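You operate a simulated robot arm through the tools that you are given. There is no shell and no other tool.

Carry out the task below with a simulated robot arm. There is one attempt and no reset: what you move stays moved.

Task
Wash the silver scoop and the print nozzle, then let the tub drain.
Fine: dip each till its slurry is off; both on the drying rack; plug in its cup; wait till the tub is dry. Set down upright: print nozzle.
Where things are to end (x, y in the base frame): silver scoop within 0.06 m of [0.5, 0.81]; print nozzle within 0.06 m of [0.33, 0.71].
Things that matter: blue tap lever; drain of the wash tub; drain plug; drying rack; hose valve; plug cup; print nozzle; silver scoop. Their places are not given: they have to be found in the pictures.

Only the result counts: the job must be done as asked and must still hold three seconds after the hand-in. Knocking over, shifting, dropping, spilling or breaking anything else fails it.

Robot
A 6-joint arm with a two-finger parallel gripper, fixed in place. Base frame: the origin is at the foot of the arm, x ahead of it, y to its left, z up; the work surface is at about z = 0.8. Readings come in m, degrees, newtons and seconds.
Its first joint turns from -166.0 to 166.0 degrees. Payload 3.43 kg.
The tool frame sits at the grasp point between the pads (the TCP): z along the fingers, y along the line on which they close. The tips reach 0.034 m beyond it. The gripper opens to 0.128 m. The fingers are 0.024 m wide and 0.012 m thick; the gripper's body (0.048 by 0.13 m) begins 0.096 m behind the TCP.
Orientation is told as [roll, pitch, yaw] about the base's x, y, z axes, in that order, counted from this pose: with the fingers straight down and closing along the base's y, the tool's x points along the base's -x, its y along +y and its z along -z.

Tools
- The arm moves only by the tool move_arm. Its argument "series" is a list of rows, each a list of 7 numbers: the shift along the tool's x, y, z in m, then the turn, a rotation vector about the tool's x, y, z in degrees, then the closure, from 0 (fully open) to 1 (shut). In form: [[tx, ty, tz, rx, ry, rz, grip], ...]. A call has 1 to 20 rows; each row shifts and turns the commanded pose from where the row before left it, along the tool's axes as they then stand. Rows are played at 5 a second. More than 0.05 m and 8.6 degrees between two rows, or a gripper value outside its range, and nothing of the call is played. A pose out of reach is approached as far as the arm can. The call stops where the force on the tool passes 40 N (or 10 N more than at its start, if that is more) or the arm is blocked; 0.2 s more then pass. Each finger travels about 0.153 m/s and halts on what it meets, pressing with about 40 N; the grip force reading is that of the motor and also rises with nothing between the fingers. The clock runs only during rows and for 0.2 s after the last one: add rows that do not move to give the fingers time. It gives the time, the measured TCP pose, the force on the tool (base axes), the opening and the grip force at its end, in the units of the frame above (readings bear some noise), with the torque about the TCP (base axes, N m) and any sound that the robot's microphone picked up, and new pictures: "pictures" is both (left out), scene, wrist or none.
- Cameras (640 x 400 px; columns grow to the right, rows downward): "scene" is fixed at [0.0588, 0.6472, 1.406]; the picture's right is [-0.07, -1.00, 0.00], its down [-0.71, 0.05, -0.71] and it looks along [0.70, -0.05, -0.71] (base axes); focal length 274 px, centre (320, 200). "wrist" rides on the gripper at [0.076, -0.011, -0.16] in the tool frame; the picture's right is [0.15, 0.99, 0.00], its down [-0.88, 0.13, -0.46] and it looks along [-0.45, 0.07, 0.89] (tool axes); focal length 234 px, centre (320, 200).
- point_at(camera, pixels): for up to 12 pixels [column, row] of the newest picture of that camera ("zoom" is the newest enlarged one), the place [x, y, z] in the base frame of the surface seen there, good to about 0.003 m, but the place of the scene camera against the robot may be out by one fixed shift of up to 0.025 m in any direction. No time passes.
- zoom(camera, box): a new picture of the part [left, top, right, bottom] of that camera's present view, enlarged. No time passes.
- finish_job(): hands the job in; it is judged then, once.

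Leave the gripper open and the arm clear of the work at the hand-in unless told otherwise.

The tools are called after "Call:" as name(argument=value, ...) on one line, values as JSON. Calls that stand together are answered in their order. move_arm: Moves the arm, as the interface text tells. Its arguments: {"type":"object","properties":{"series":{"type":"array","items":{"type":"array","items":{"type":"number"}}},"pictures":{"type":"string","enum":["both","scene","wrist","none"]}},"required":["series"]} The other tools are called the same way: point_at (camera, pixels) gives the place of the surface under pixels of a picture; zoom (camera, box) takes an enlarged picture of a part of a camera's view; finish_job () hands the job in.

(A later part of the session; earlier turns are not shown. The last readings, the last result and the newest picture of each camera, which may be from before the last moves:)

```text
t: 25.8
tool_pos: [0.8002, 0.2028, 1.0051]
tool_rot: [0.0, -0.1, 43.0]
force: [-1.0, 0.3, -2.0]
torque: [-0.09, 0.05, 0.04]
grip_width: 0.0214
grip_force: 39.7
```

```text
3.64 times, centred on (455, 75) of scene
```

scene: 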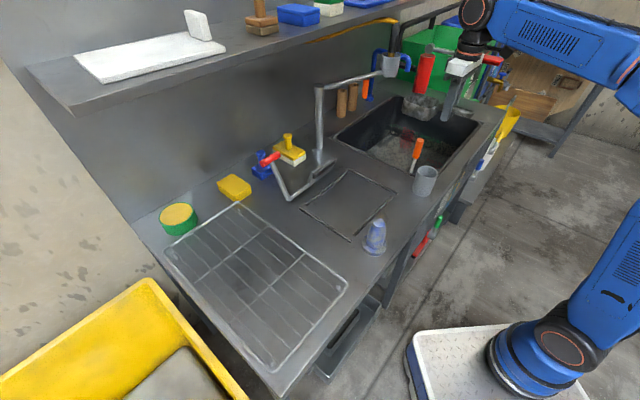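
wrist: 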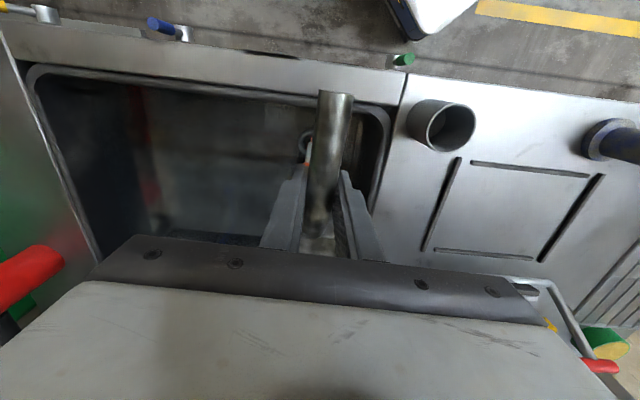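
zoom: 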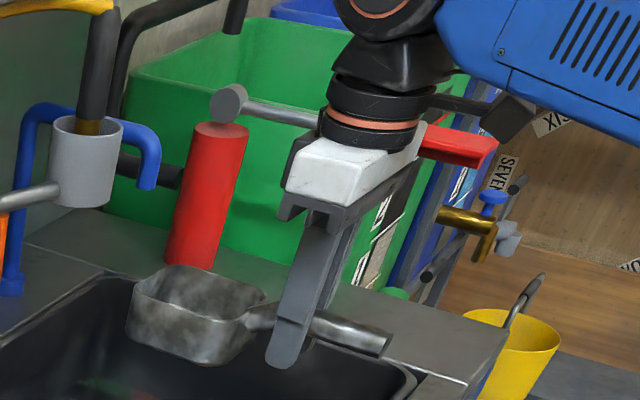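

The front blue lever sits at about (0.903, −0.075, 0.70), low on the front face, and everything is clear of my path. I shift over the open water to (0.934, 0.133) and start lowering.

Call:
move_arm(series=[[-0.002, -0.005, 0, 0, 0, 0, 1], [-0.004, -0.012, 0, 0, 0, 0, 1], [-0.006, -0.018, 0, 0, 0, 0, 1], [-0.007, -0.02, 0, 0, 0, 0, 1], [-0.008, -0.022, 0, 0, 0, 0, 1], [-0.007, -0.022, 0, 0, 0, 0, 1], [-0.006, -0.018, 0, 0, 0, 0, 1], [-0.005, -0.013, 0, 0, 0, 0, 1], [-0.003, -0.008, 0, 0, 0, 0, 1], [-0.002, -0.004, 0.006, 0, 0, 0, 1], [0, 0, 0.012, 0, 0, 0, 1], [0, 0, 0.018, 0, 0, 0, 1], [0, 0, 0.02, 0, 0, 0, 1], [0, 0, 0.02, 0, 0, 0, 1], [0, 0, 0.02, 0, 0, 0, 1], [0, 0, 0.016, 0, 0, 0, 1], [0, 0, 0.01, 0, 0, 0, 1], [0, 0, 0.005, 0, 0, 0, 1], [0, 0, 0, 0, 0, 0, 1]])

```text
t: 29.8
tool_pos: [0.9352, 0.1322, 0.8775]
tool_rot: [0.0, 0.0, 43.0]
force: [-0.5, -0.6, -0.9]
torque: [-0.07, 0.07, 0.0]
grip_width: 0.0211
grip_force: 39.6
```

scene: 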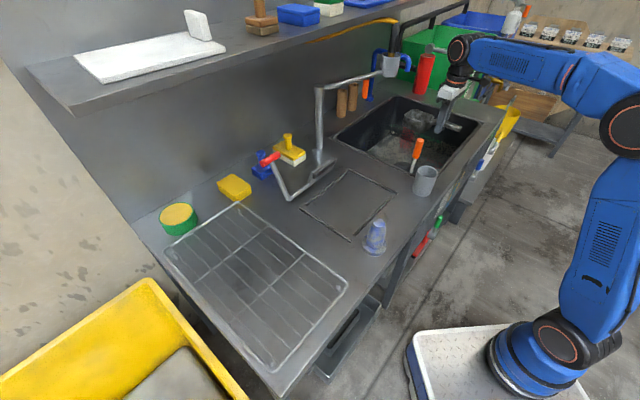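
wrist: 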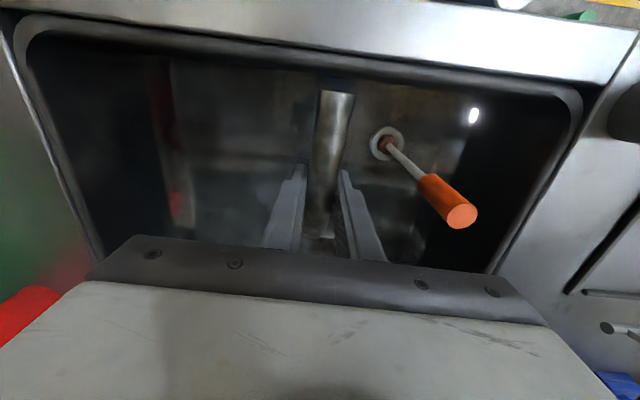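

The plug handle is 0.13 m to the side of the gripper, and the gripper body reaches only 0.065 m. I lower the scoop into the water to TCP z ≈ 0.695.

Call:
move_arm(series=[[0, 0, 0.006, 0, 0, 0, 1], [0, 0, 0.012, 0, 0, 0, 1], [0, 0, 0.015, 0, 0, 0, 1], [0, 0, 0.016, 0, 0, 0, 1], [0, 0, 0.016, 0, 0, 0, 1], [0, 0, 0.016, 0, 0, 0, 1], [0, 0, 0.016, 0, 0, 0, 1], [0, 0, 0.016, 0, 0, 0, 1], [0, 0, 0.016, 0, 0, 0, 1], [0, 0, 0.016, 0, 0, 0, 1], [0, 0, 0.014, 0, 0, 0, 1], [0, 0, 0.012, 0, 0, 0, 1], [0, 0, 0.008, 0, 0, 0, 1], [0, 0, 0.004, 0, 0, 0, 1], [0, 0, 0, 0, 0, 0, 1], [0, 0, 0, 0, 0, 0, 1]])

```text
t: 33.2
tool_pos: [0.9334, 0.1329, 0.6945]
tool_rot: [0.0, 0.0, 43.2]
force: [0.7, 0.1, -2.3]
torque: [-0.05, 0.08, -0.03]
grip_width: 0.0212
grip_force: 39.5
```

scene: 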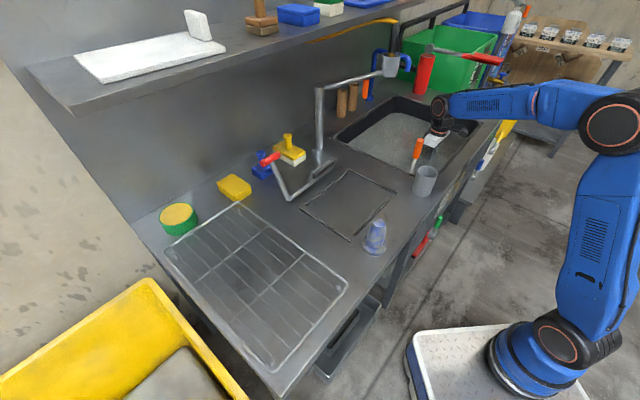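
wrist: 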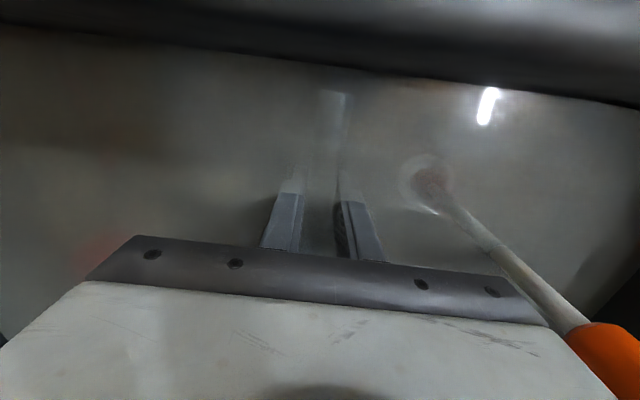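

The water has turned milky, so slurry is coming off. I keep it submerged a few seconds with small gentle swishes.

Call:
move_arm(series=[[0, -0.004, 0, 0, 0, 0, 1], [0, -0.006, 0, 0, 0, 0, 1], [0, -0.004, 0, 0, 0, 0, 1], [0, 0.004, 0, 0, 0, 0, 1], [0, 0.006, 0, 0, 0, 0, 1], [0, 0.004, 0, 0, 0, 0, 1], [0, 0, 0.004, 0, 0, 0, 1], [0, 0, 0.004, 0, 0, 0, 1], [0, 0, -0.004, 0, 0, 0, 1], [0, 0, -0.004, 0, 0, 0, 1], [0, -0.004, 0, 0, 0, 0, 1], [0, -0.006, 0, 0, 0, 0, 1], [0, -0.004, 0, 0, 0, 0, 1], [0, 0.004, 0, 0, 0, 0, 1], [0, 0.006, 0, 0, 0, 0, 1], [0, 0.004, 0, 0, 0, 0, 1], [0, 0, 0, 0, 0, 0, 1], [0, 0, 0, 0, 0, 0, 1], [0, 0, 0, 0, 0, 0, 1], [0, 0, 0, 0, 0, 0, 1]])

```text
t: 37.4
tool_pos: [0.9337, 0.1337, 0.6933]
tool_rot: [0.0, -0.1, 43.2]
force: [-0.4, 0.7, -1.9]
torque: [-0.06, 0.08, -0.02]
grip_width: 0.0213
grip_force: 39.8
```

scene: 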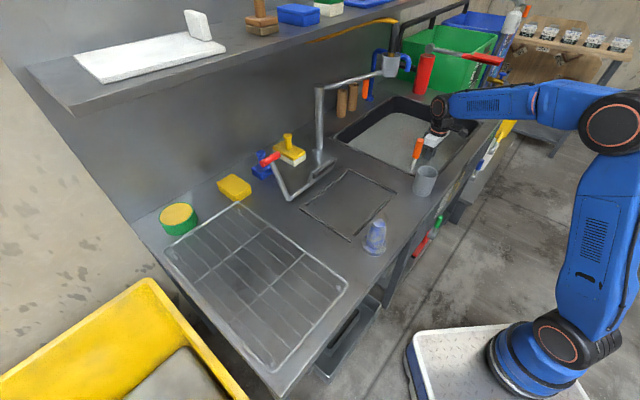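
wrist: 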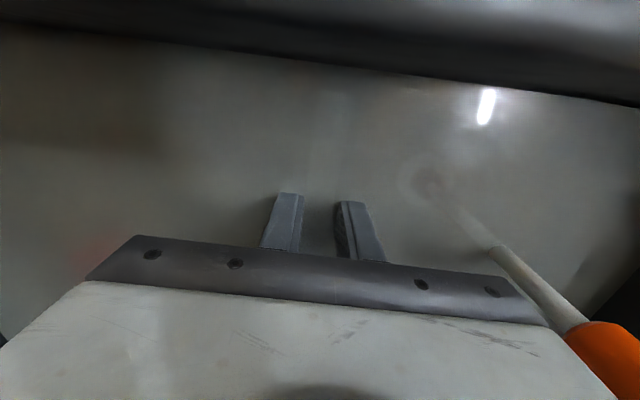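

The water got cloudier still. I check the water height, and stay in for a few more seconds.

Call:
point_at(camera="wrist", pixels=[[200, 150], [100, 200], [300, 120], [400, 150], [450, 120]])

Call:
move_arm(series=[[0, 0, 0, 0, 0, 0, 1], [0, 0, 0, 0, 0, 0, 1], [0, 0, 0, 0, 0, 0, 1], [0, -0.004, 0, 0, 0, 0, 1], [0, -0.006, 0, 0, 0, 0, 1], [0, -0.004, 0, 0, 0, 0, 1], [0, 0.004, 0, 0, 0, 0, 1], [0, 0.006, 0, 0, 0, 0, 1], [0, 0.004, 0, 0, 0, 0, 1], [0, 0, 0, 0, 0, 0, 1], [0, 0, 0, 0, 0, 0, 1], [0, 0, 0, 0, 0, 0, 1], [0, 0, 0, 0, 0, 0, 1], [0, 0, 0, 0, 0, 0, 1], [0, 0, 0, 0, 0, 0, 1]])

```text
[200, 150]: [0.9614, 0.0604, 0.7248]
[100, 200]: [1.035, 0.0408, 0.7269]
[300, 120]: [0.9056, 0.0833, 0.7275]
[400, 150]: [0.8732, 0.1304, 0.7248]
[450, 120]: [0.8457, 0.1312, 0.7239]
```

```text
t: 40.6
tool_pos: [0.9358, 0.1328, 0.6935]
tool_rot: [0.0, 0.0, 43.1]
force: [0.6, 0.0, -2.2]
torque: [-0.05, 0.06, 0.01]
grip_width: 0.0212
grip_force: 39.9
```

scene: 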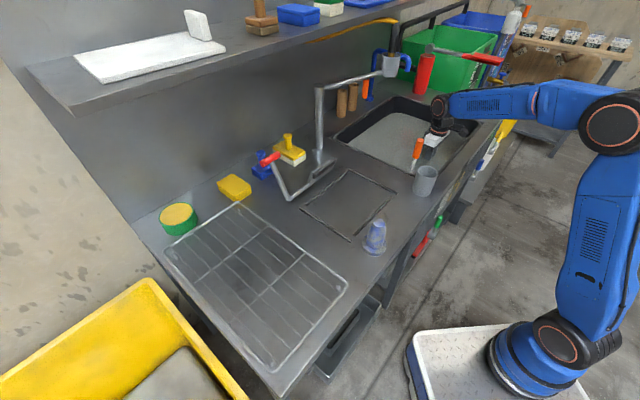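
wrist: 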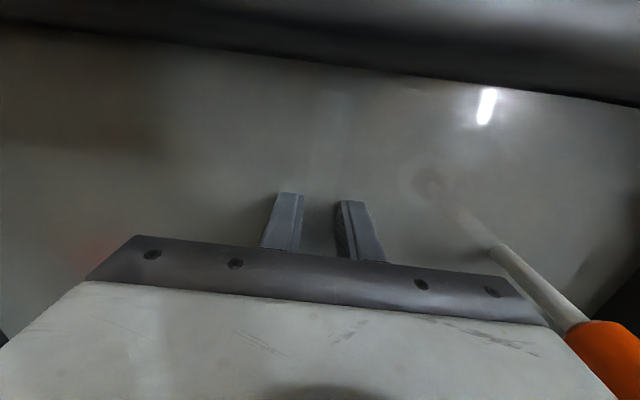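

The water is at z ≈ 0.725 and no longer changing. I raise the scoop slowly just above the water and look at it.

Call:
move_arm(series=[[0, 0, -0.004, 0, 0, 0, 1], [0, 0, -0.008, 0, 0, 0, 1], [0, 0, -0.01, 0, 0, 0, 1], [0, 0, -0.012, 0, 0, 0, 1], [0, 0, -0.014, 0, 0, 0, 1], [0, 0, -0.014, 0, 0, 0, 1], [0, 0, -0.014, 0, 0, 0, 1], [0, 0, -0.014, 0, 0, 0, 1], [0, 0, -0.014, 0, 0, 0, 1], [0, 0, -0.014, 0, 0, 0, 1], [0, 0, -0.014, 0, 0, 0, 1], [0, 0, -0.014, 0, 0, 0, 1], [0, 0, -0.014, 0, 0, 0, 1], [0, 0, -0.014, 0, 0, 0, 1], [0, 0, -0.01, 0, 0, 0, 1], [0, 0, -0.008, 0, 0, 0, 1], [0, 0, -0.004, 0, 0, 0, 1], [0, 0, 0, 0, 0, 0, 1]])

Call:
zoom(camera="scene", box=[360, 60, 500, 190])

Call:
zoom(camera="wrist", box=[200, 60, 480, 260])

```text
t: 44.4
tool_pos: [0.9341, 0.1319, 0.889]
tool_rot: [0.0, 0.0, 43.1]
force: [0.9, -0.3, -1.3]
torque: [-0.05, 0.05, -0.01]
grip_width: 0.0211
grip_force: 39.8
```

scene: 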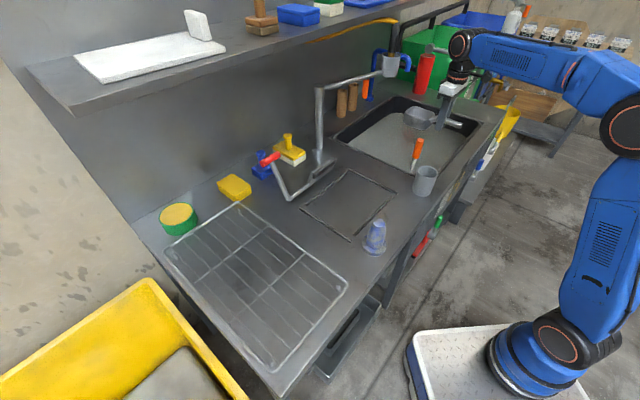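
wrist: 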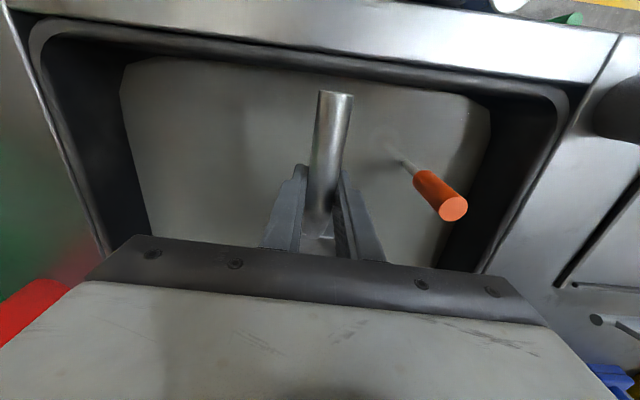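

```text
3.08 times, centred on (430, 125) of scene
```

zoom: 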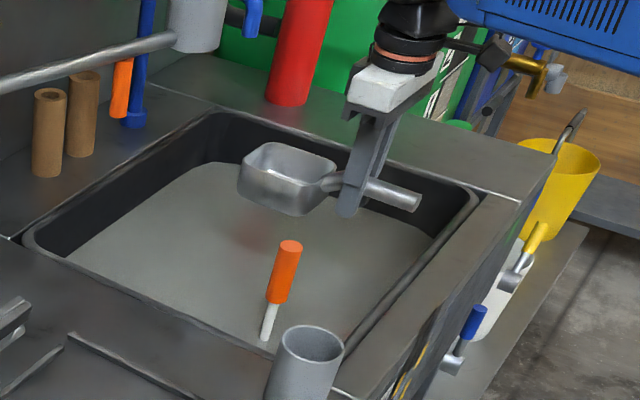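

```text
2.00 times, centred on (340, 160) of wrist
```

zoom: 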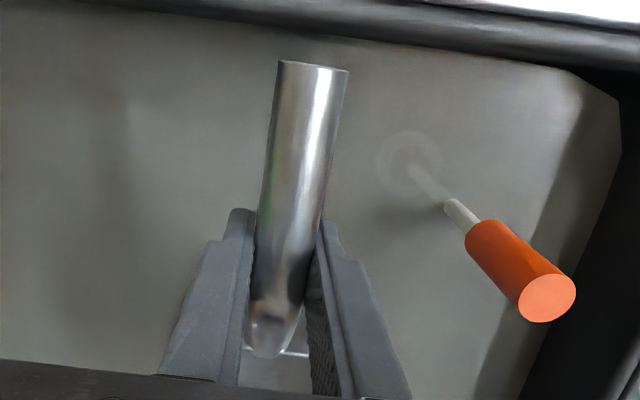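

The scoop looks bright and clean now. I zoom in further on the bowl to be sure.

Call:
zoom(camera="scene", box=[395, 95, 475, 145])

```text
8.00 times, centred on (435, 120) of scene
```

zoom: 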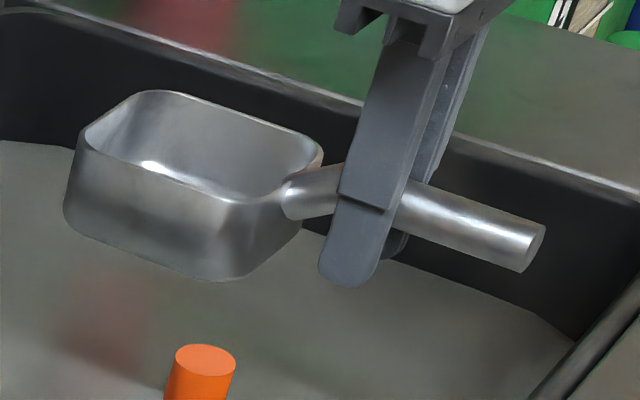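

The scoop is clean and the bowl holds no water, with the load unchanged at about 2 N. I raise it to z ≈ 1.0 while drawing back 6 cm, clear of the spout, then carry it sideways toward the rack.

Call:
move_arm(series=[[0.002, 0, -0.006, 0, 0, 0, 1], [0.004, 0, -0.012, 0, 0, 0, 1], [0.006, 0, -0.016, 0, 0, 0, 1], [0.008, 0, -0.018, 0, 0, 0, 1], [0.01, 0, -0.018, 0, 0, 0, 1], [0.01, 0, -0.016, 0, 0, 0, 1], [0.01, 0.002, -0.012, 0, 0, 0, 1], [0.006, 0.005, -0.008, 0, 0, 0, 1], [0.004, 0.01, -0.004, 0, 0, 0, 1], [0, 0.015, 0, 0, 0, 0, 1], [0, 0.02, 0, 0, 0, 0, 1], [0, 0.025, 0, 0, 0, 0, 1], [0, 0.028, 0, 0, 0, 0, 1], [0, 0.028, 0, 0, 0, 0, 1], [0, 0.028, 0, 0, 0, 0, 1], [0, 0.028, 0, 0, 0, 0, 1], [0, 0.028, 0, 0, 0, 0, 1], [0, 0.028, 0, 0, 0, 0, 1], [0, 0.028, 0, 0, 0, 0, 1], [0, 0.028, 0, 0, 0, 0, 1]], pictures="scene")

Call:
move_arm(series=[[0, 0.028, 0, 0, 0, 0, 1], [0, 0.028, 0, 0, 0, 0, 1], [0, 0.028, 0, 0, 0, 0, 1], [0, 0.028, 0, 0, 0, 0, 1], [0, 0.028, 0, 0, 0, 0, 1], [0, 0.028, 0, 0, 0, 0, 1], [0, 0.028, 0, 0, 0, 0, 1], [0, 0.028, 0, 0, 0, 0, 1], [0, 0.026, 0, 0, 0, 0, 1], [0, 0.022, 0, 0, 0, 0, 1], [0, 0.018, 0, 0, 0, 0, 1], [0, 0.012, 0, 0, 0, 0, 1], [0, 0.006, 0, 0, 0, 0, 1], [0, 0, 0, 0, 0, 0, 1]])

```text
t: 48.6
tool_pos: [0.6846, 0.3091, 1.0001]
tool_rot: [0.0, 0.0, 43.1]
force: [0.1, -0.2, -2.5]
torque: [-0.04, 0.07, 0.03]
grip_width: 0.0213
grip_force: 40.0
```

scene: 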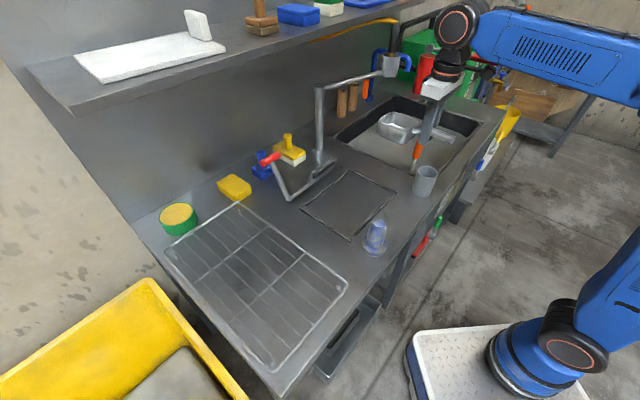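

```text
t: 51.6
tool_pos: [0.4735, 0.5351, 0.9994]
tool_rot: [0.0, 0.1, 43.0]
force: [0.0, 0.3, -0.5]
torque: [-0.06, 0.04, -0.03]
grip_width: 0.0212
grip_force: 40.5
```

scene: 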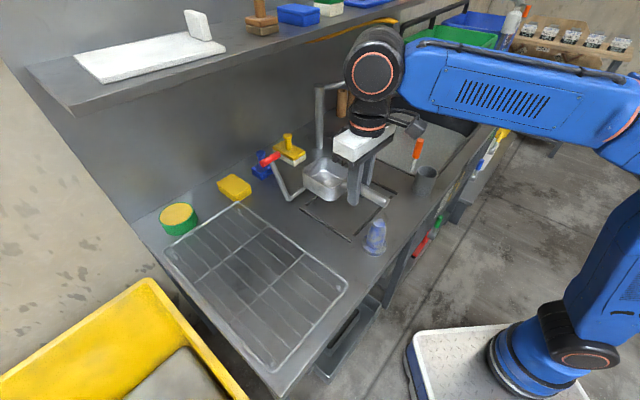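
wrist: 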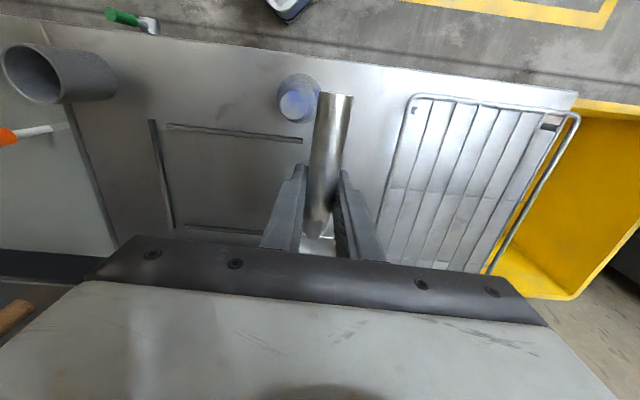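

The scoop is carried level and clean. Now the rack is in the wrist picture. I measure its frame and wires.

Call:
point_at(camera="wrist", pixels=[[412, 97], [420, 95], [575, 116], [520, 106], [550, 163], [530, 200], [392, 150], [470, 195], [430, 187], [440, 130], [498, 130], [465, 150]])

Call:
zoom(camera="wrist", box=[370, 80, 610, 280])

```text
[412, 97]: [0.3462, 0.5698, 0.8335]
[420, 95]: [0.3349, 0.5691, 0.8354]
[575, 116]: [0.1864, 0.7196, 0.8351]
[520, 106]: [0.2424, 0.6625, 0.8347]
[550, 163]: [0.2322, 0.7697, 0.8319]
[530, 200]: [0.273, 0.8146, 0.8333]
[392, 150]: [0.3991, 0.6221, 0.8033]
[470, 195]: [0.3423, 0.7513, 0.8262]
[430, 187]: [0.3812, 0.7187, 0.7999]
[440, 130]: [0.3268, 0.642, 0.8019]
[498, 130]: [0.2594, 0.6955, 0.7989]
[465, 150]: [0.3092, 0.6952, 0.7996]
```

```text
2.00 times, centred on (490, 180) of wrist
```

zoom: 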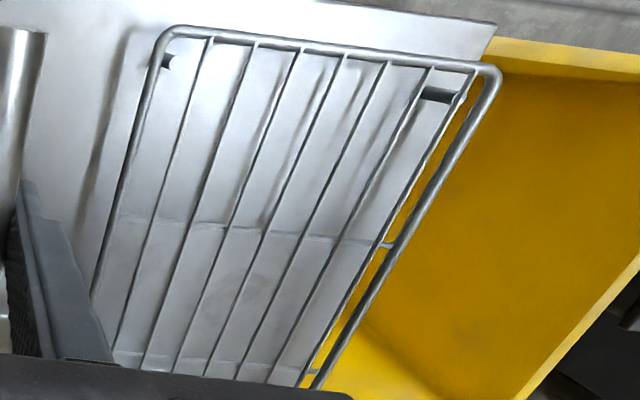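

The rack frame's top is at z ≈ 0.835 with the thin wires slightly lower (≈0.83). I move via (0.41, 0.67) to (0.4445, 0.774), keeping the bowl away from the red-grip lever at (0.65, 0.75).

Call:
move_arm(series=[[-0.002, 0.005, 0, 0, 0, 0, 1], [-0.003, 0.012, 0, 0, 0, 0, 1], [-0.005, 0.018, 0, 0, 0, 0, 1], [-0.007, 0.022, 0, 0, 0, 0, 1], [-0.007, 0.022, 0, 0, 0, 0, 1], [-0.007, 0.022, 0, 0, 0, 0, 1], [-0.008, 0.02, 0, 0, 0, 0, 1], [-0.01, 0.016, 0, 0, 0, 0, 1], [-0.013, 0.013, 0, 0, 0, 0, 1], [-0.015, 0.01, 0, 0, 0, 0, 1], [-0.016, 0.009, 0, 0, 0, 0, 1], [-0.016, 0.008, 0, 0, 0, 0, 1], [-0.014, 0.008, 0, 0, 0, 0, 1], [-0.011, 0.006, 0, 0, 0, 0, 1], [-0.006, 0.003, 0, 0, 0, 0, 1], [-0.002, 0, 0, 0, 0, 0, 1], [0, 0, 0, 0, 0, 0, 1]])

```text
t: 55.2
tool_pos: [0.4422, 0.7595, 0.9828]
tool_rot: [0.1, -0.1, 43.0]
force: [-0.8, -0.7, -1.9]
torque: [-0.03, 0.06, 0.05]
grip_width: 0.0208
grip_force: 39.7
out of reach, approached as far as the arm can: row 13, 14, 15
```

scene: 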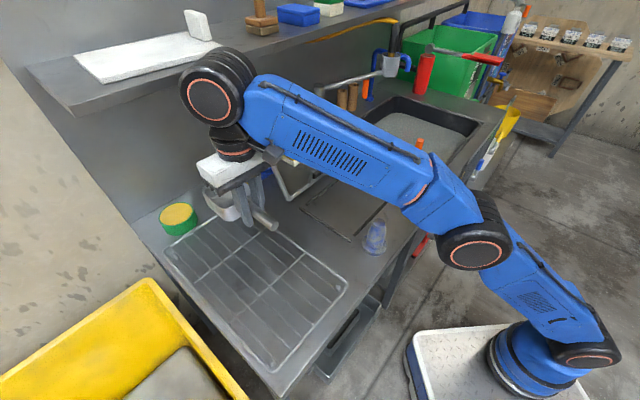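
wrist: 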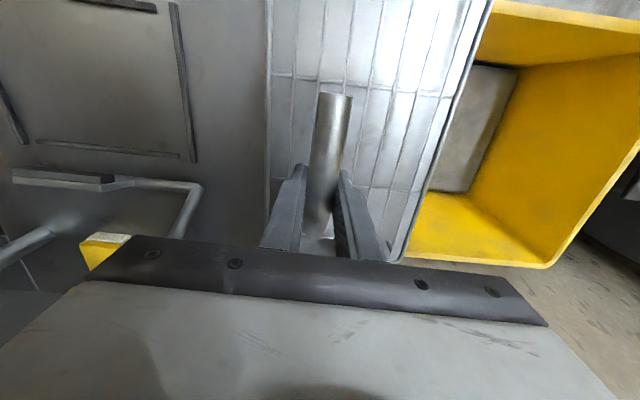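

The arm was at its reach limit at this height (the last rows were approached only partly). Lower down it reaches further, so I lower gradually toward z ≈ 0.90 and read the pose.

Call:
move_arm(series=[[0, 0, 0.008, 0, 0, 0, 1], [0, 0, 0.014, 0, 0, 0, 1], [0, 0, 0.018, 0, 0, 0, 1], [0, 0, 0.018, 0, 0, 0, 1], [0, 0, 0.014, 0, 0, 0, 1], [0, 0, 0.008, 0, 0, 0, 1], [0, 0, 0, 0, 0, 0, 1]])

```text
t: 56.8
tool_pos: [0.445, 0.7589, 0.9049]
tool_rot: [-0.1, -0.1, 43.1]
force: [0.3, -0.3, -1.2]
torque: [-0.05, 0.07, -0.04]
grip_width: 0.021
grip_force: 40.3
```

scene: 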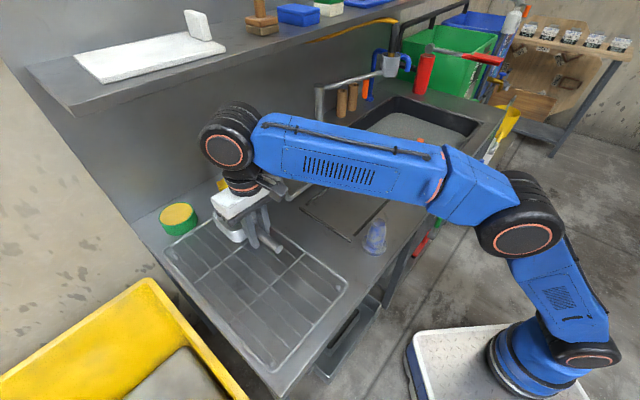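
wrist: 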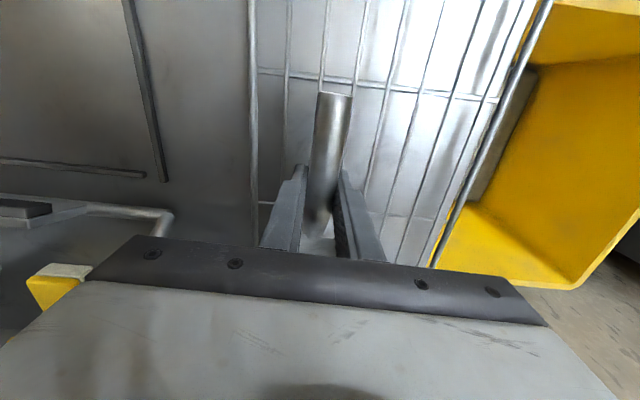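

The scoop hangs right over the target zone. I shift 1 cm toward the rack's middle, then lower in small steps until the wires carry it.

Call:
move_arm(series=[[0, 0.005, 0, 0, 0, 0, 1], [0, 0.005, 0, 0, 0, 0, 1], [0, 0, 0.006, 0, 0, 0, 1], [0, 0, 0.006, 0, 0, 0, 1], [0, 0, 0.005, 0, 0, 0, 1], [0, 0, 0.004, 0, 0, 0, 1], [0, 0, 0.003, 0, 0, 0, 1], [0, 0, 0, 0, 0, 0, 1]])

Call:
zoom(camera="scene", box=[190, 180, 310, 280])

```text
t: 58.6
tool_pos: [0.4358, 0.7651, 0.8833]
tool_rot: [0.1, -0.2, 43.1]
force: [-2.5, -0.6, 7.1]
torque: [0.76, -0.83, 0.14]
grip_width: 0.0206
grip_force: 39.4
```

scene: 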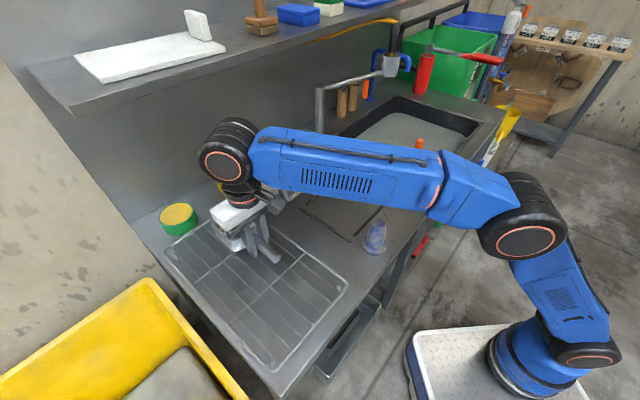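
wrist: 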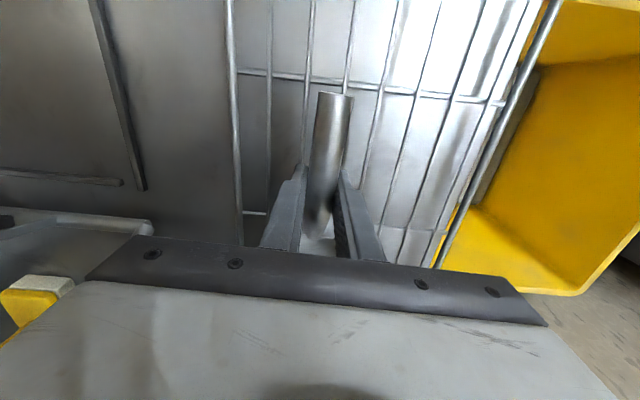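

```text
4.00 times, centred on (250, 230) of scene
```

zoom: 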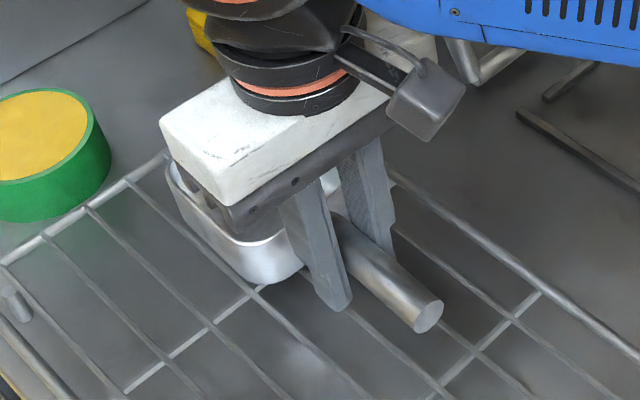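

Contact shows 7 N upward, acting about 0.15 m ahead of the TCP, so the bowl's front has touched the wires. I check the tilt of the handle and the bowl's position.

Call:
point_at(camera="wrist", pixels=[[335, 97], [331, 125], [326, 155], [321, 190], [318, 215], [320, 243], [237, 150], [307, 100], [349, 70], [270, 100], [365, 180], [310, 250]])

Call:
point_at(camera="scene", pixels=[[235, 240], [245, 246], [215, 228], [251, 243], [270, 253], [277, 258], [256, 246], [283, 254], [181, 259]])

```text
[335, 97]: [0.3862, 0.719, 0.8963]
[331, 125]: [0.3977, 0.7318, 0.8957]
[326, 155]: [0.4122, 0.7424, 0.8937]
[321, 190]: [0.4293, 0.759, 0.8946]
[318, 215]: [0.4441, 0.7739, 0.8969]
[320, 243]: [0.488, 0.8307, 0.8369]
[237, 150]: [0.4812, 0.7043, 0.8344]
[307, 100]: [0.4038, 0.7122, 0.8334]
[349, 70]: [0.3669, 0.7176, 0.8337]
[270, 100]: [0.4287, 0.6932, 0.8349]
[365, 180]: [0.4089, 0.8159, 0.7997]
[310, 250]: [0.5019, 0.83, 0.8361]
```

```text
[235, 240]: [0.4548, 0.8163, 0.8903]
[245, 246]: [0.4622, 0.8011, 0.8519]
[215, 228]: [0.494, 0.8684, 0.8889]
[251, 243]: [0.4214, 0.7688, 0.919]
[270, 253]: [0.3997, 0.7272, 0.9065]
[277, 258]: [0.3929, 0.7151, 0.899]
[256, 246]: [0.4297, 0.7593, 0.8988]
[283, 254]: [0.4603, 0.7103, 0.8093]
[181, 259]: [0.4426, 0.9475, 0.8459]
```

The handle is level, and the bowl floor reads 0.836–0.837 on wires whose tops are at ≈0.834, so it is resting. I open the fingers partway, wait, then rise slowly.

Call:
move_arm(series=[[0, 0, 0.001, 0, 0, 0, 0.95], [0, 0, 0, 0, 0, 0, 0.8], [0, 0, 0, 0, 0, 0, 0.65], [0, 0, 0, 0, 0, 0, 0.55], [0, 0, 0, 0, 0, 0, 0.55]])

```text
t: 59.8
tool_pos: [0.4354, 0.7663, 0.8802]
tool_rot: [0.0, 0.0, 43.2]
force: [-0.8, 0.2, 0.0]
torque: [0.01, 0.0, -0.01]
grip_width: 0.0574
grip_force: 0.1
```

scene: 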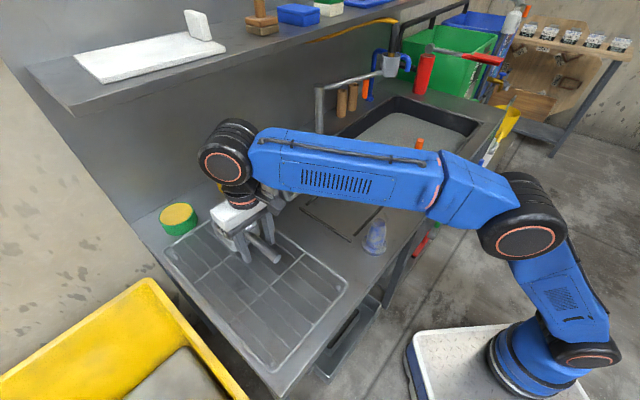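
wrist: 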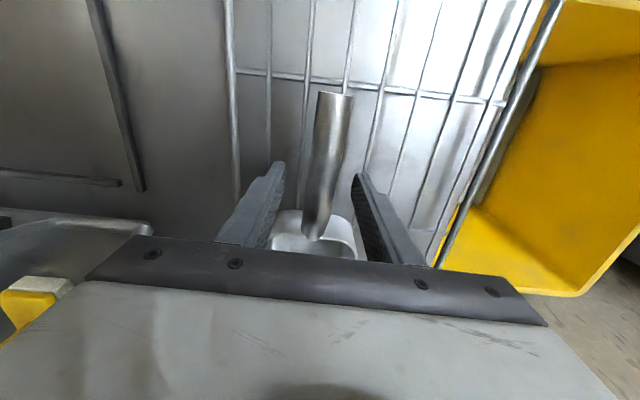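

Released cleanly. I rise slowly to about z ≈ 0.96, then draw back toward the base.

Call:
move_arm(series=[[0, 0, -0.01, 0, 0, 0, 0.55], [0, 0, -0.015, 0, 0, 0, 0.55], [0, 0, -0.02, 0, 0, 0, 0.55], [0, 0, -0.02, 0, 0, 0, 0.55], [0, 0, -0.015, 0, 0, 0, 0.55], [0.02, 0, -0.01, 0, 0, 0, 0.5], [0.03, 0, -0.01, 0, 0, 0, 0.5], [0.03, 0, 0, 0, 0, 0, 0.4], [0.03, 0, 0, 0, 0, 0, 0.3], [0.03, 0, 0, 0, 0, 0, 0.2], [0, 0, 0, 0, 0, 0, 0.1]])

Call:
zoom(camera="scene", box=[150, 170, 360, 330])

Call:
zoom(camera="wrist", box=[200, 80, 480, 270])

```text
t: 62.2
tool_pos: [0.3354, 0.6736, 0.98]
tool_rot: [0.0, 0.0, 43.1]
force: [-0.1, 0.7, -0.5]
torque: [0.05, -0.02, -0.01]
grip_width: 0.1151
grip_force: 0.0
```

scene: 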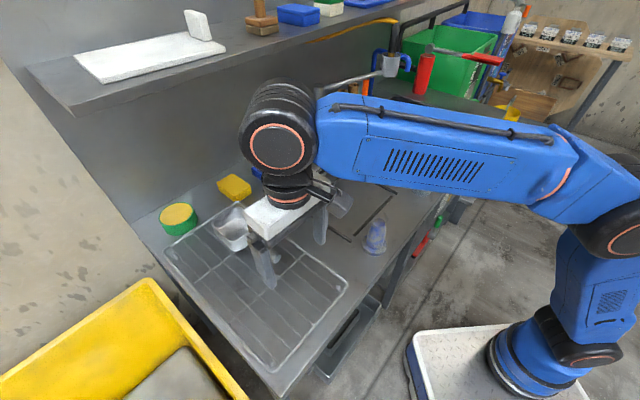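
wrist: 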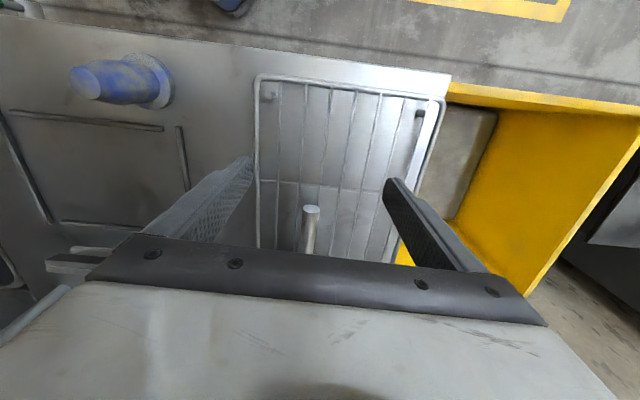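

```text
2.50 times, centred on (255, 250) of scene
```

zoom: 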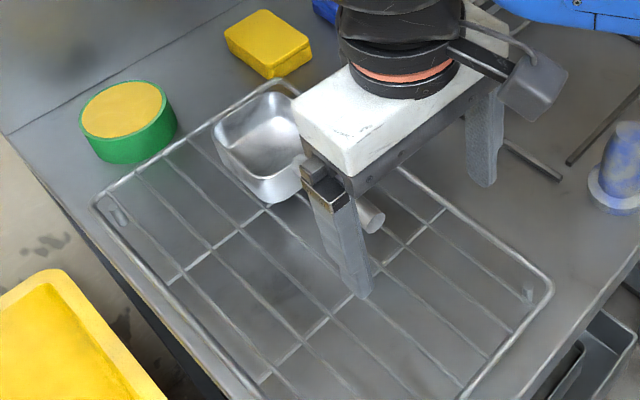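

```text
2.11 times, centred on (340, 175) of wrist
```

zoom: 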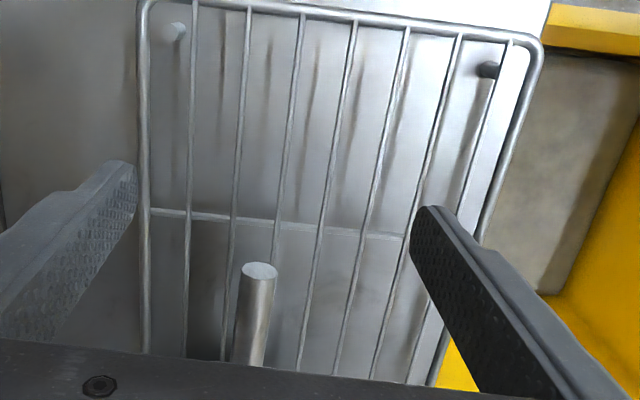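

The scoop rests on the rack. I measure where it lies.

Call:
point_at(camera="scene", pixels=[[231, 226], [219, 228], [233, 247], [243, 212], [276, 258], [225, 215]])

Call:
point_at(camera="wrist", pixels=[[312, 210], [305, 245], [120, 80], [90, 85], [150, 85], [310, 95], [290, 182], [340, 187]])

```text
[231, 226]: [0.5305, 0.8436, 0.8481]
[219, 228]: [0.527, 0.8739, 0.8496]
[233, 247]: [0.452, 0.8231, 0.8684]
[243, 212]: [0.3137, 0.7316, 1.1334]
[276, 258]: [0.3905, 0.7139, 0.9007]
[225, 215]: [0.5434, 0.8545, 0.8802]
```

```text
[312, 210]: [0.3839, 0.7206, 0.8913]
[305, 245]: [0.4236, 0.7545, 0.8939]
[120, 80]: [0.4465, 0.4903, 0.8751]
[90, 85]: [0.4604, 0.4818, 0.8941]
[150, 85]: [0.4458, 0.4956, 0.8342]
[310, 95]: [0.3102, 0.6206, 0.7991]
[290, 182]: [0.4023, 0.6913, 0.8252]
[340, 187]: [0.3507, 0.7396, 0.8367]
```

The bowl's centre works out to about (0.495, 0.824), well within 0.06 m of the target. Now the nozzle: I move back to look at it from about (0.39, 0.41).

Call:
move_arm(series=[[0.0175, -0.0288, 0, 0, 0, 0, 0], [0.0175, -0.0288, 0, 0, 0, 0, 0], [0.0175, -0.0288, 0, 0, 0, 0, 0], [0.0175, -0.0288, 0, 0, 0, 0, 0], [0.0175, -0.0288, 0, 0, 0, 0, 0], [0.0175, -0.0288, 0, 0, 0, 0, 0], [0.0175, -0.0288, 0, 0, 0, 0, 0], [0.0175, -0.0288, 0, 0, 0, 0, 0], [0, 0, 0, 0, 0, 0, 0]])

Call:
zoom(camera="wrist", box=[220, 100, 420, 260])

Call:
zoom(camera="scene", box=[330, 190, 420, 270])

```text
t: 64.2
tool_pos: [0.3899, 0.4071, 0.9848]
tool_rot: [0.0, 0.1, 43.1]
force: [0.2, -0.7, -1.5]
torque: [0.02, 0.03, -0.01]
grip_width: 0.128
grip_force: 0.1
```

scene: 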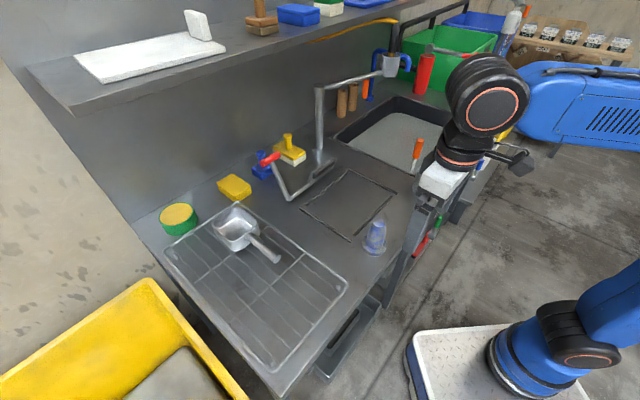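
wrist: 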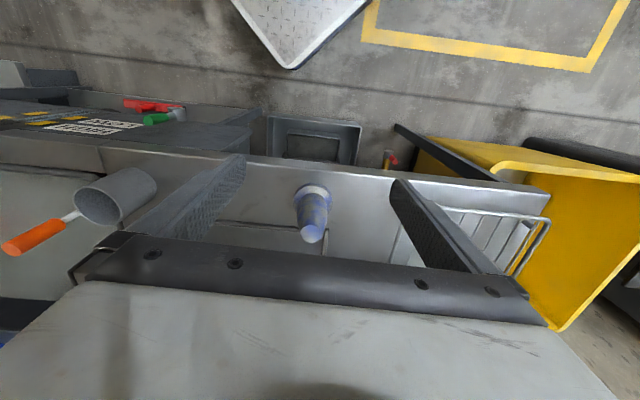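

```text
2.50 times, centred on (320, 180) of wrist
```

zoom: 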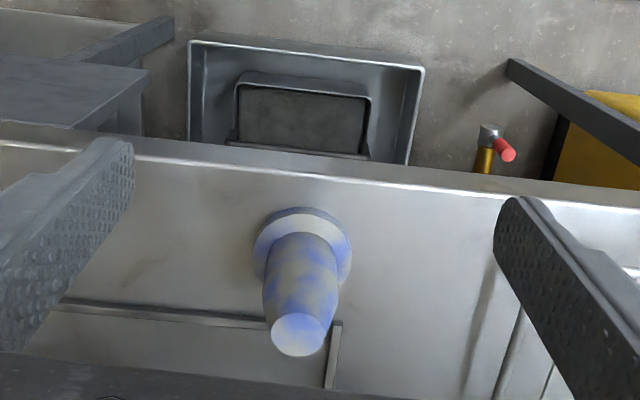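

```text
5.00 times, centred on (375, 230) of scene
```

zoom: 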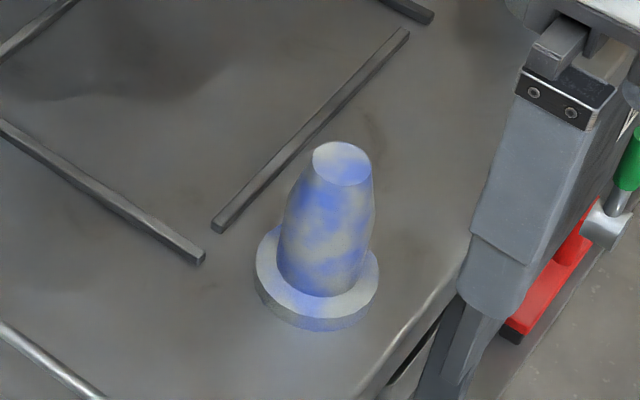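

Call:
point_at(camera="zoom", pixels=[[342, 165], [320, 160], [365, 165], [330, 235], [290, 240], [370, 240], [320, 325], [262, 270], [375, 275], [330, 280]])

Call:
point_at(camera="wrist", pixels=[[313, 188], [300, 192], [328, 195], [312, 234], [305, 232], [320, 232], [299, 210], [327, 210], [313, 222], [312, 184], [390, 155]])

```text
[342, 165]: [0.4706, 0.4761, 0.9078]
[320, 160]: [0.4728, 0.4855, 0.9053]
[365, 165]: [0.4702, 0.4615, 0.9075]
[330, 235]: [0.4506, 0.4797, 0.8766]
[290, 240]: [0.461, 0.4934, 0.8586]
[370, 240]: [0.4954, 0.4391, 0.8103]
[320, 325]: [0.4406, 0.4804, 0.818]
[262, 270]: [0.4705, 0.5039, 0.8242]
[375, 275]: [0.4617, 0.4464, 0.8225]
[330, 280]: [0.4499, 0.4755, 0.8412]
```

```text
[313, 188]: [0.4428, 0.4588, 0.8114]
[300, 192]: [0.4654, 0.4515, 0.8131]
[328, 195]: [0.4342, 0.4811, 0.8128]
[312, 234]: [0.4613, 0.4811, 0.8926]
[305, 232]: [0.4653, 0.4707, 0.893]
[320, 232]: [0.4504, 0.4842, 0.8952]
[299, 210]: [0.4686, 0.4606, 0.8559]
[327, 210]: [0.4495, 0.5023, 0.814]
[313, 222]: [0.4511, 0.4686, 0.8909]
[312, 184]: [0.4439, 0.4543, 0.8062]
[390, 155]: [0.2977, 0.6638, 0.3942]
```

The nozzle stands at about (0.459, 0.4795): flange top at z ≈ 0.8125, nozzle top at z ≈ 0.895, body about 4 cm wide. I move over it with the fingers open.

Call:
move_arm(series=[[-0.03, 0.002, 0, 0, 0, 0, 0], [-0.03, 0.002, 0, 0, 0, 0, 0], [-0.025, 0.001, 0, 0, 0, 0, 0.1], [-0.0149, 0.0008, 0, 0, 0, 0, 0.2], [0, 0, 0.02, 0, 0, 0, 0.25], [0, 0, 0, 0, 0, 0, 0.3]])

Call:
zoom(camera="scene", box=[330, 170, 430, 270])

```text
t: 65.6
tool_pos: [0.458, 0.4798, 0.9597]
tool_rot: [-0.1, 0.0, 43.1]
force: [-0.3, 0.2, 0.4]
torque: [0.01, 0.0, 0.02]
grip_width: 0.0896
grip_force: 0.0
```

scene: 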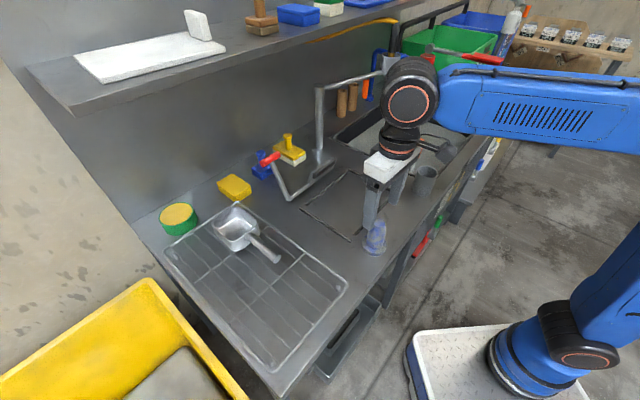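
wrist: 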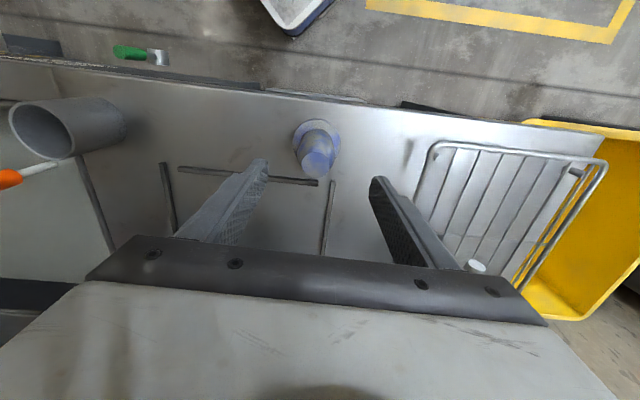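

```text
4.00 times, centred on (380, 220) of scene
```

zoom: 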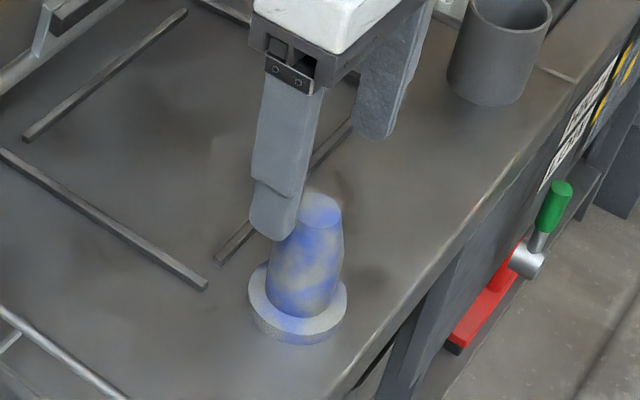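

The projection matches: nozzle top and flange line up with the point between the finger tips in the wrist picture. I go down to z ≈ 0.853 and close gently.

Call:
move_arm(series=[[0, 0, 0.03, 0, 0, 0, 0.3], [0, 0, 0.03, 0, 0, 0, 0.3], [0, 0, 0.03, 0, 0, 0, 0.3], [0, 0, 0.016, 0, 0, 0, 0.3], [0, 0, 0, 0, 0, 0, 0.3], [0, 0, 0, 0, 0, 0, 0.5], [0, 0, 0, 0, 0, 0, 0.65], [0, 0, 0, 0, 0, 0, 0.8], [0, 0, 0, 0, 0, 0, 1], [0, 0, 0, 0, 0, 0, 1], [0, 0, 0, 0, 0, 0, 1]])

Call:
zoom(camera="scene", box=[330, 170, 430, 270])

```text
t: 68.0
tool_pos: [0.4591, 0.4794, 0.8546]
tool_rot: [0.0, 0.0, 43.0]
force: [-0.1, -1.8, -0.1]
torque: [0.03, -0.03, 0.0]
grip_width: 0.0432
grip_force: 39.8
```

scene: 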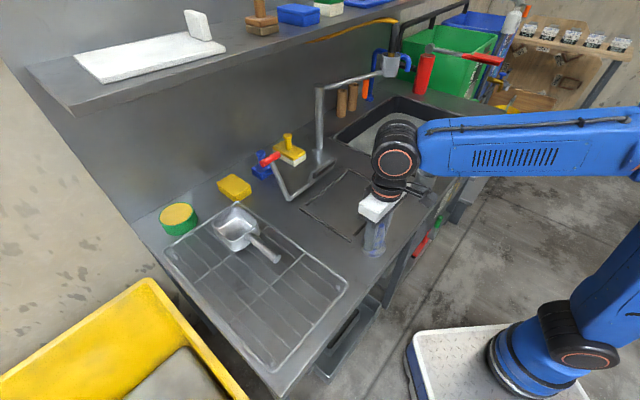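
wrist: 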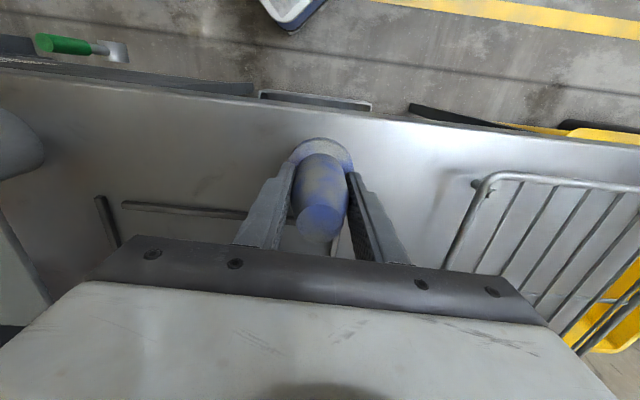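

```text
4.00 times, centred on (380, 220) of scene
```

zoom: 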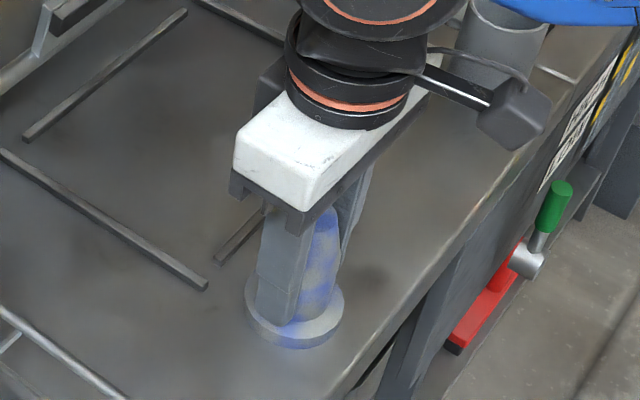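

The grip stopped at 43 mm with 40 N on the nozzle body. I lift very slowly and check that it comes along.

Call:
move_arm(series=[[0, 0, -0.002, 0, 0, 0, 1], [0, 0, -0.003, 0, 0, 0, 1], [0, 0, -0.004, 0, 0, 0, 1], [0, 0, -0.005, 0, 0, 0, 1], [0, 0, -0.005, 0, 0, 0, 1], [0, 0, -0.005, 0, 0, 0, 1], [0, 0, -0.004, 0, 0, 0, 1], [0, 0, 0, 0, 0, 0, 1]])

Call:
point_at(camera="wrist", pixels=[[320, 225], [318, 215], [322, 232], [310, 150], [325, 143], [335, 150]])

Call:
zoom(camera="scene", box=[330, 170, 430, 270])

```text
t: 69.8
tool_pos: [0.4567, 0.479, 0.8823]
tool_rot: [0.1, 0.0, 43.0]
force: [0.0, 0.4, -1.2]
torque: [0.04, 0.02, 0.01]
grip_width: 0.0433
grip_force: 40.2
```

scene: 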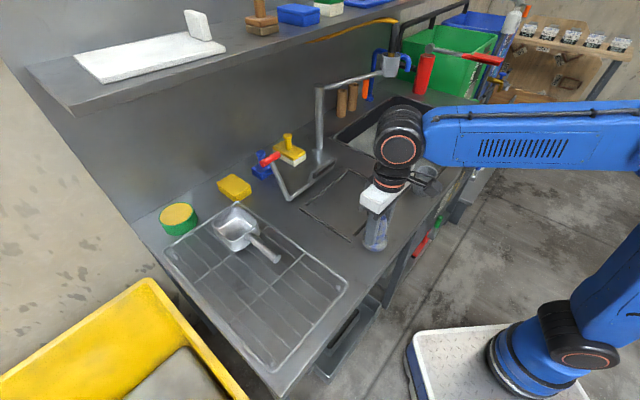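
wrist: 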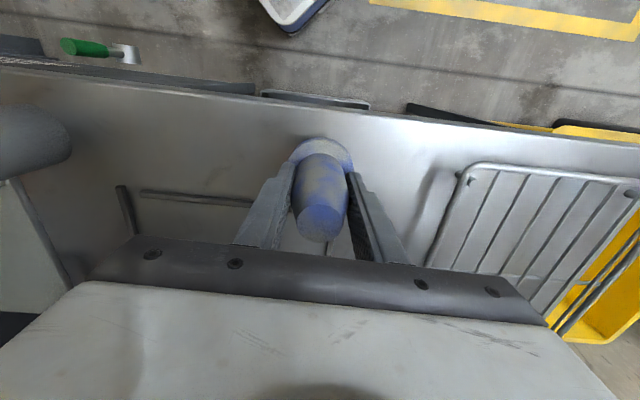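

```text
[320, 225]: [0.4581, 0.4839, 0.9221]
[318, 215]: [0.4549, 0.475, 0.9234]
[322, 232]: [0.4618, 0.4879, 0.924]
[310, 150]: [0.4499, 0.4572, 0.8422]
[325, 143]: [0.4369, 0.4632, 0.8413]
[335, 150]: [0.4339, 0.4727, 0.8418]
```

```text
4.00 times, centred on (380, 220) of scene
```

zoom: 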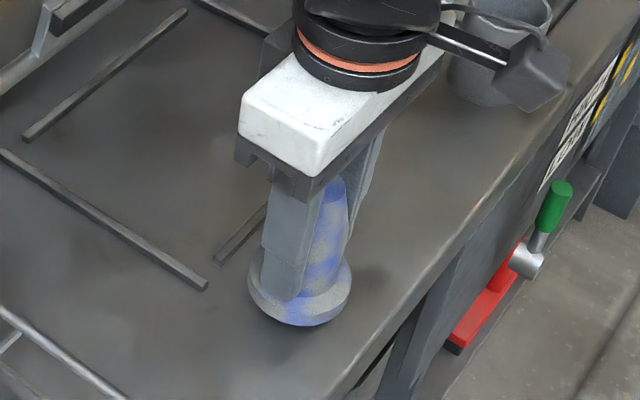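

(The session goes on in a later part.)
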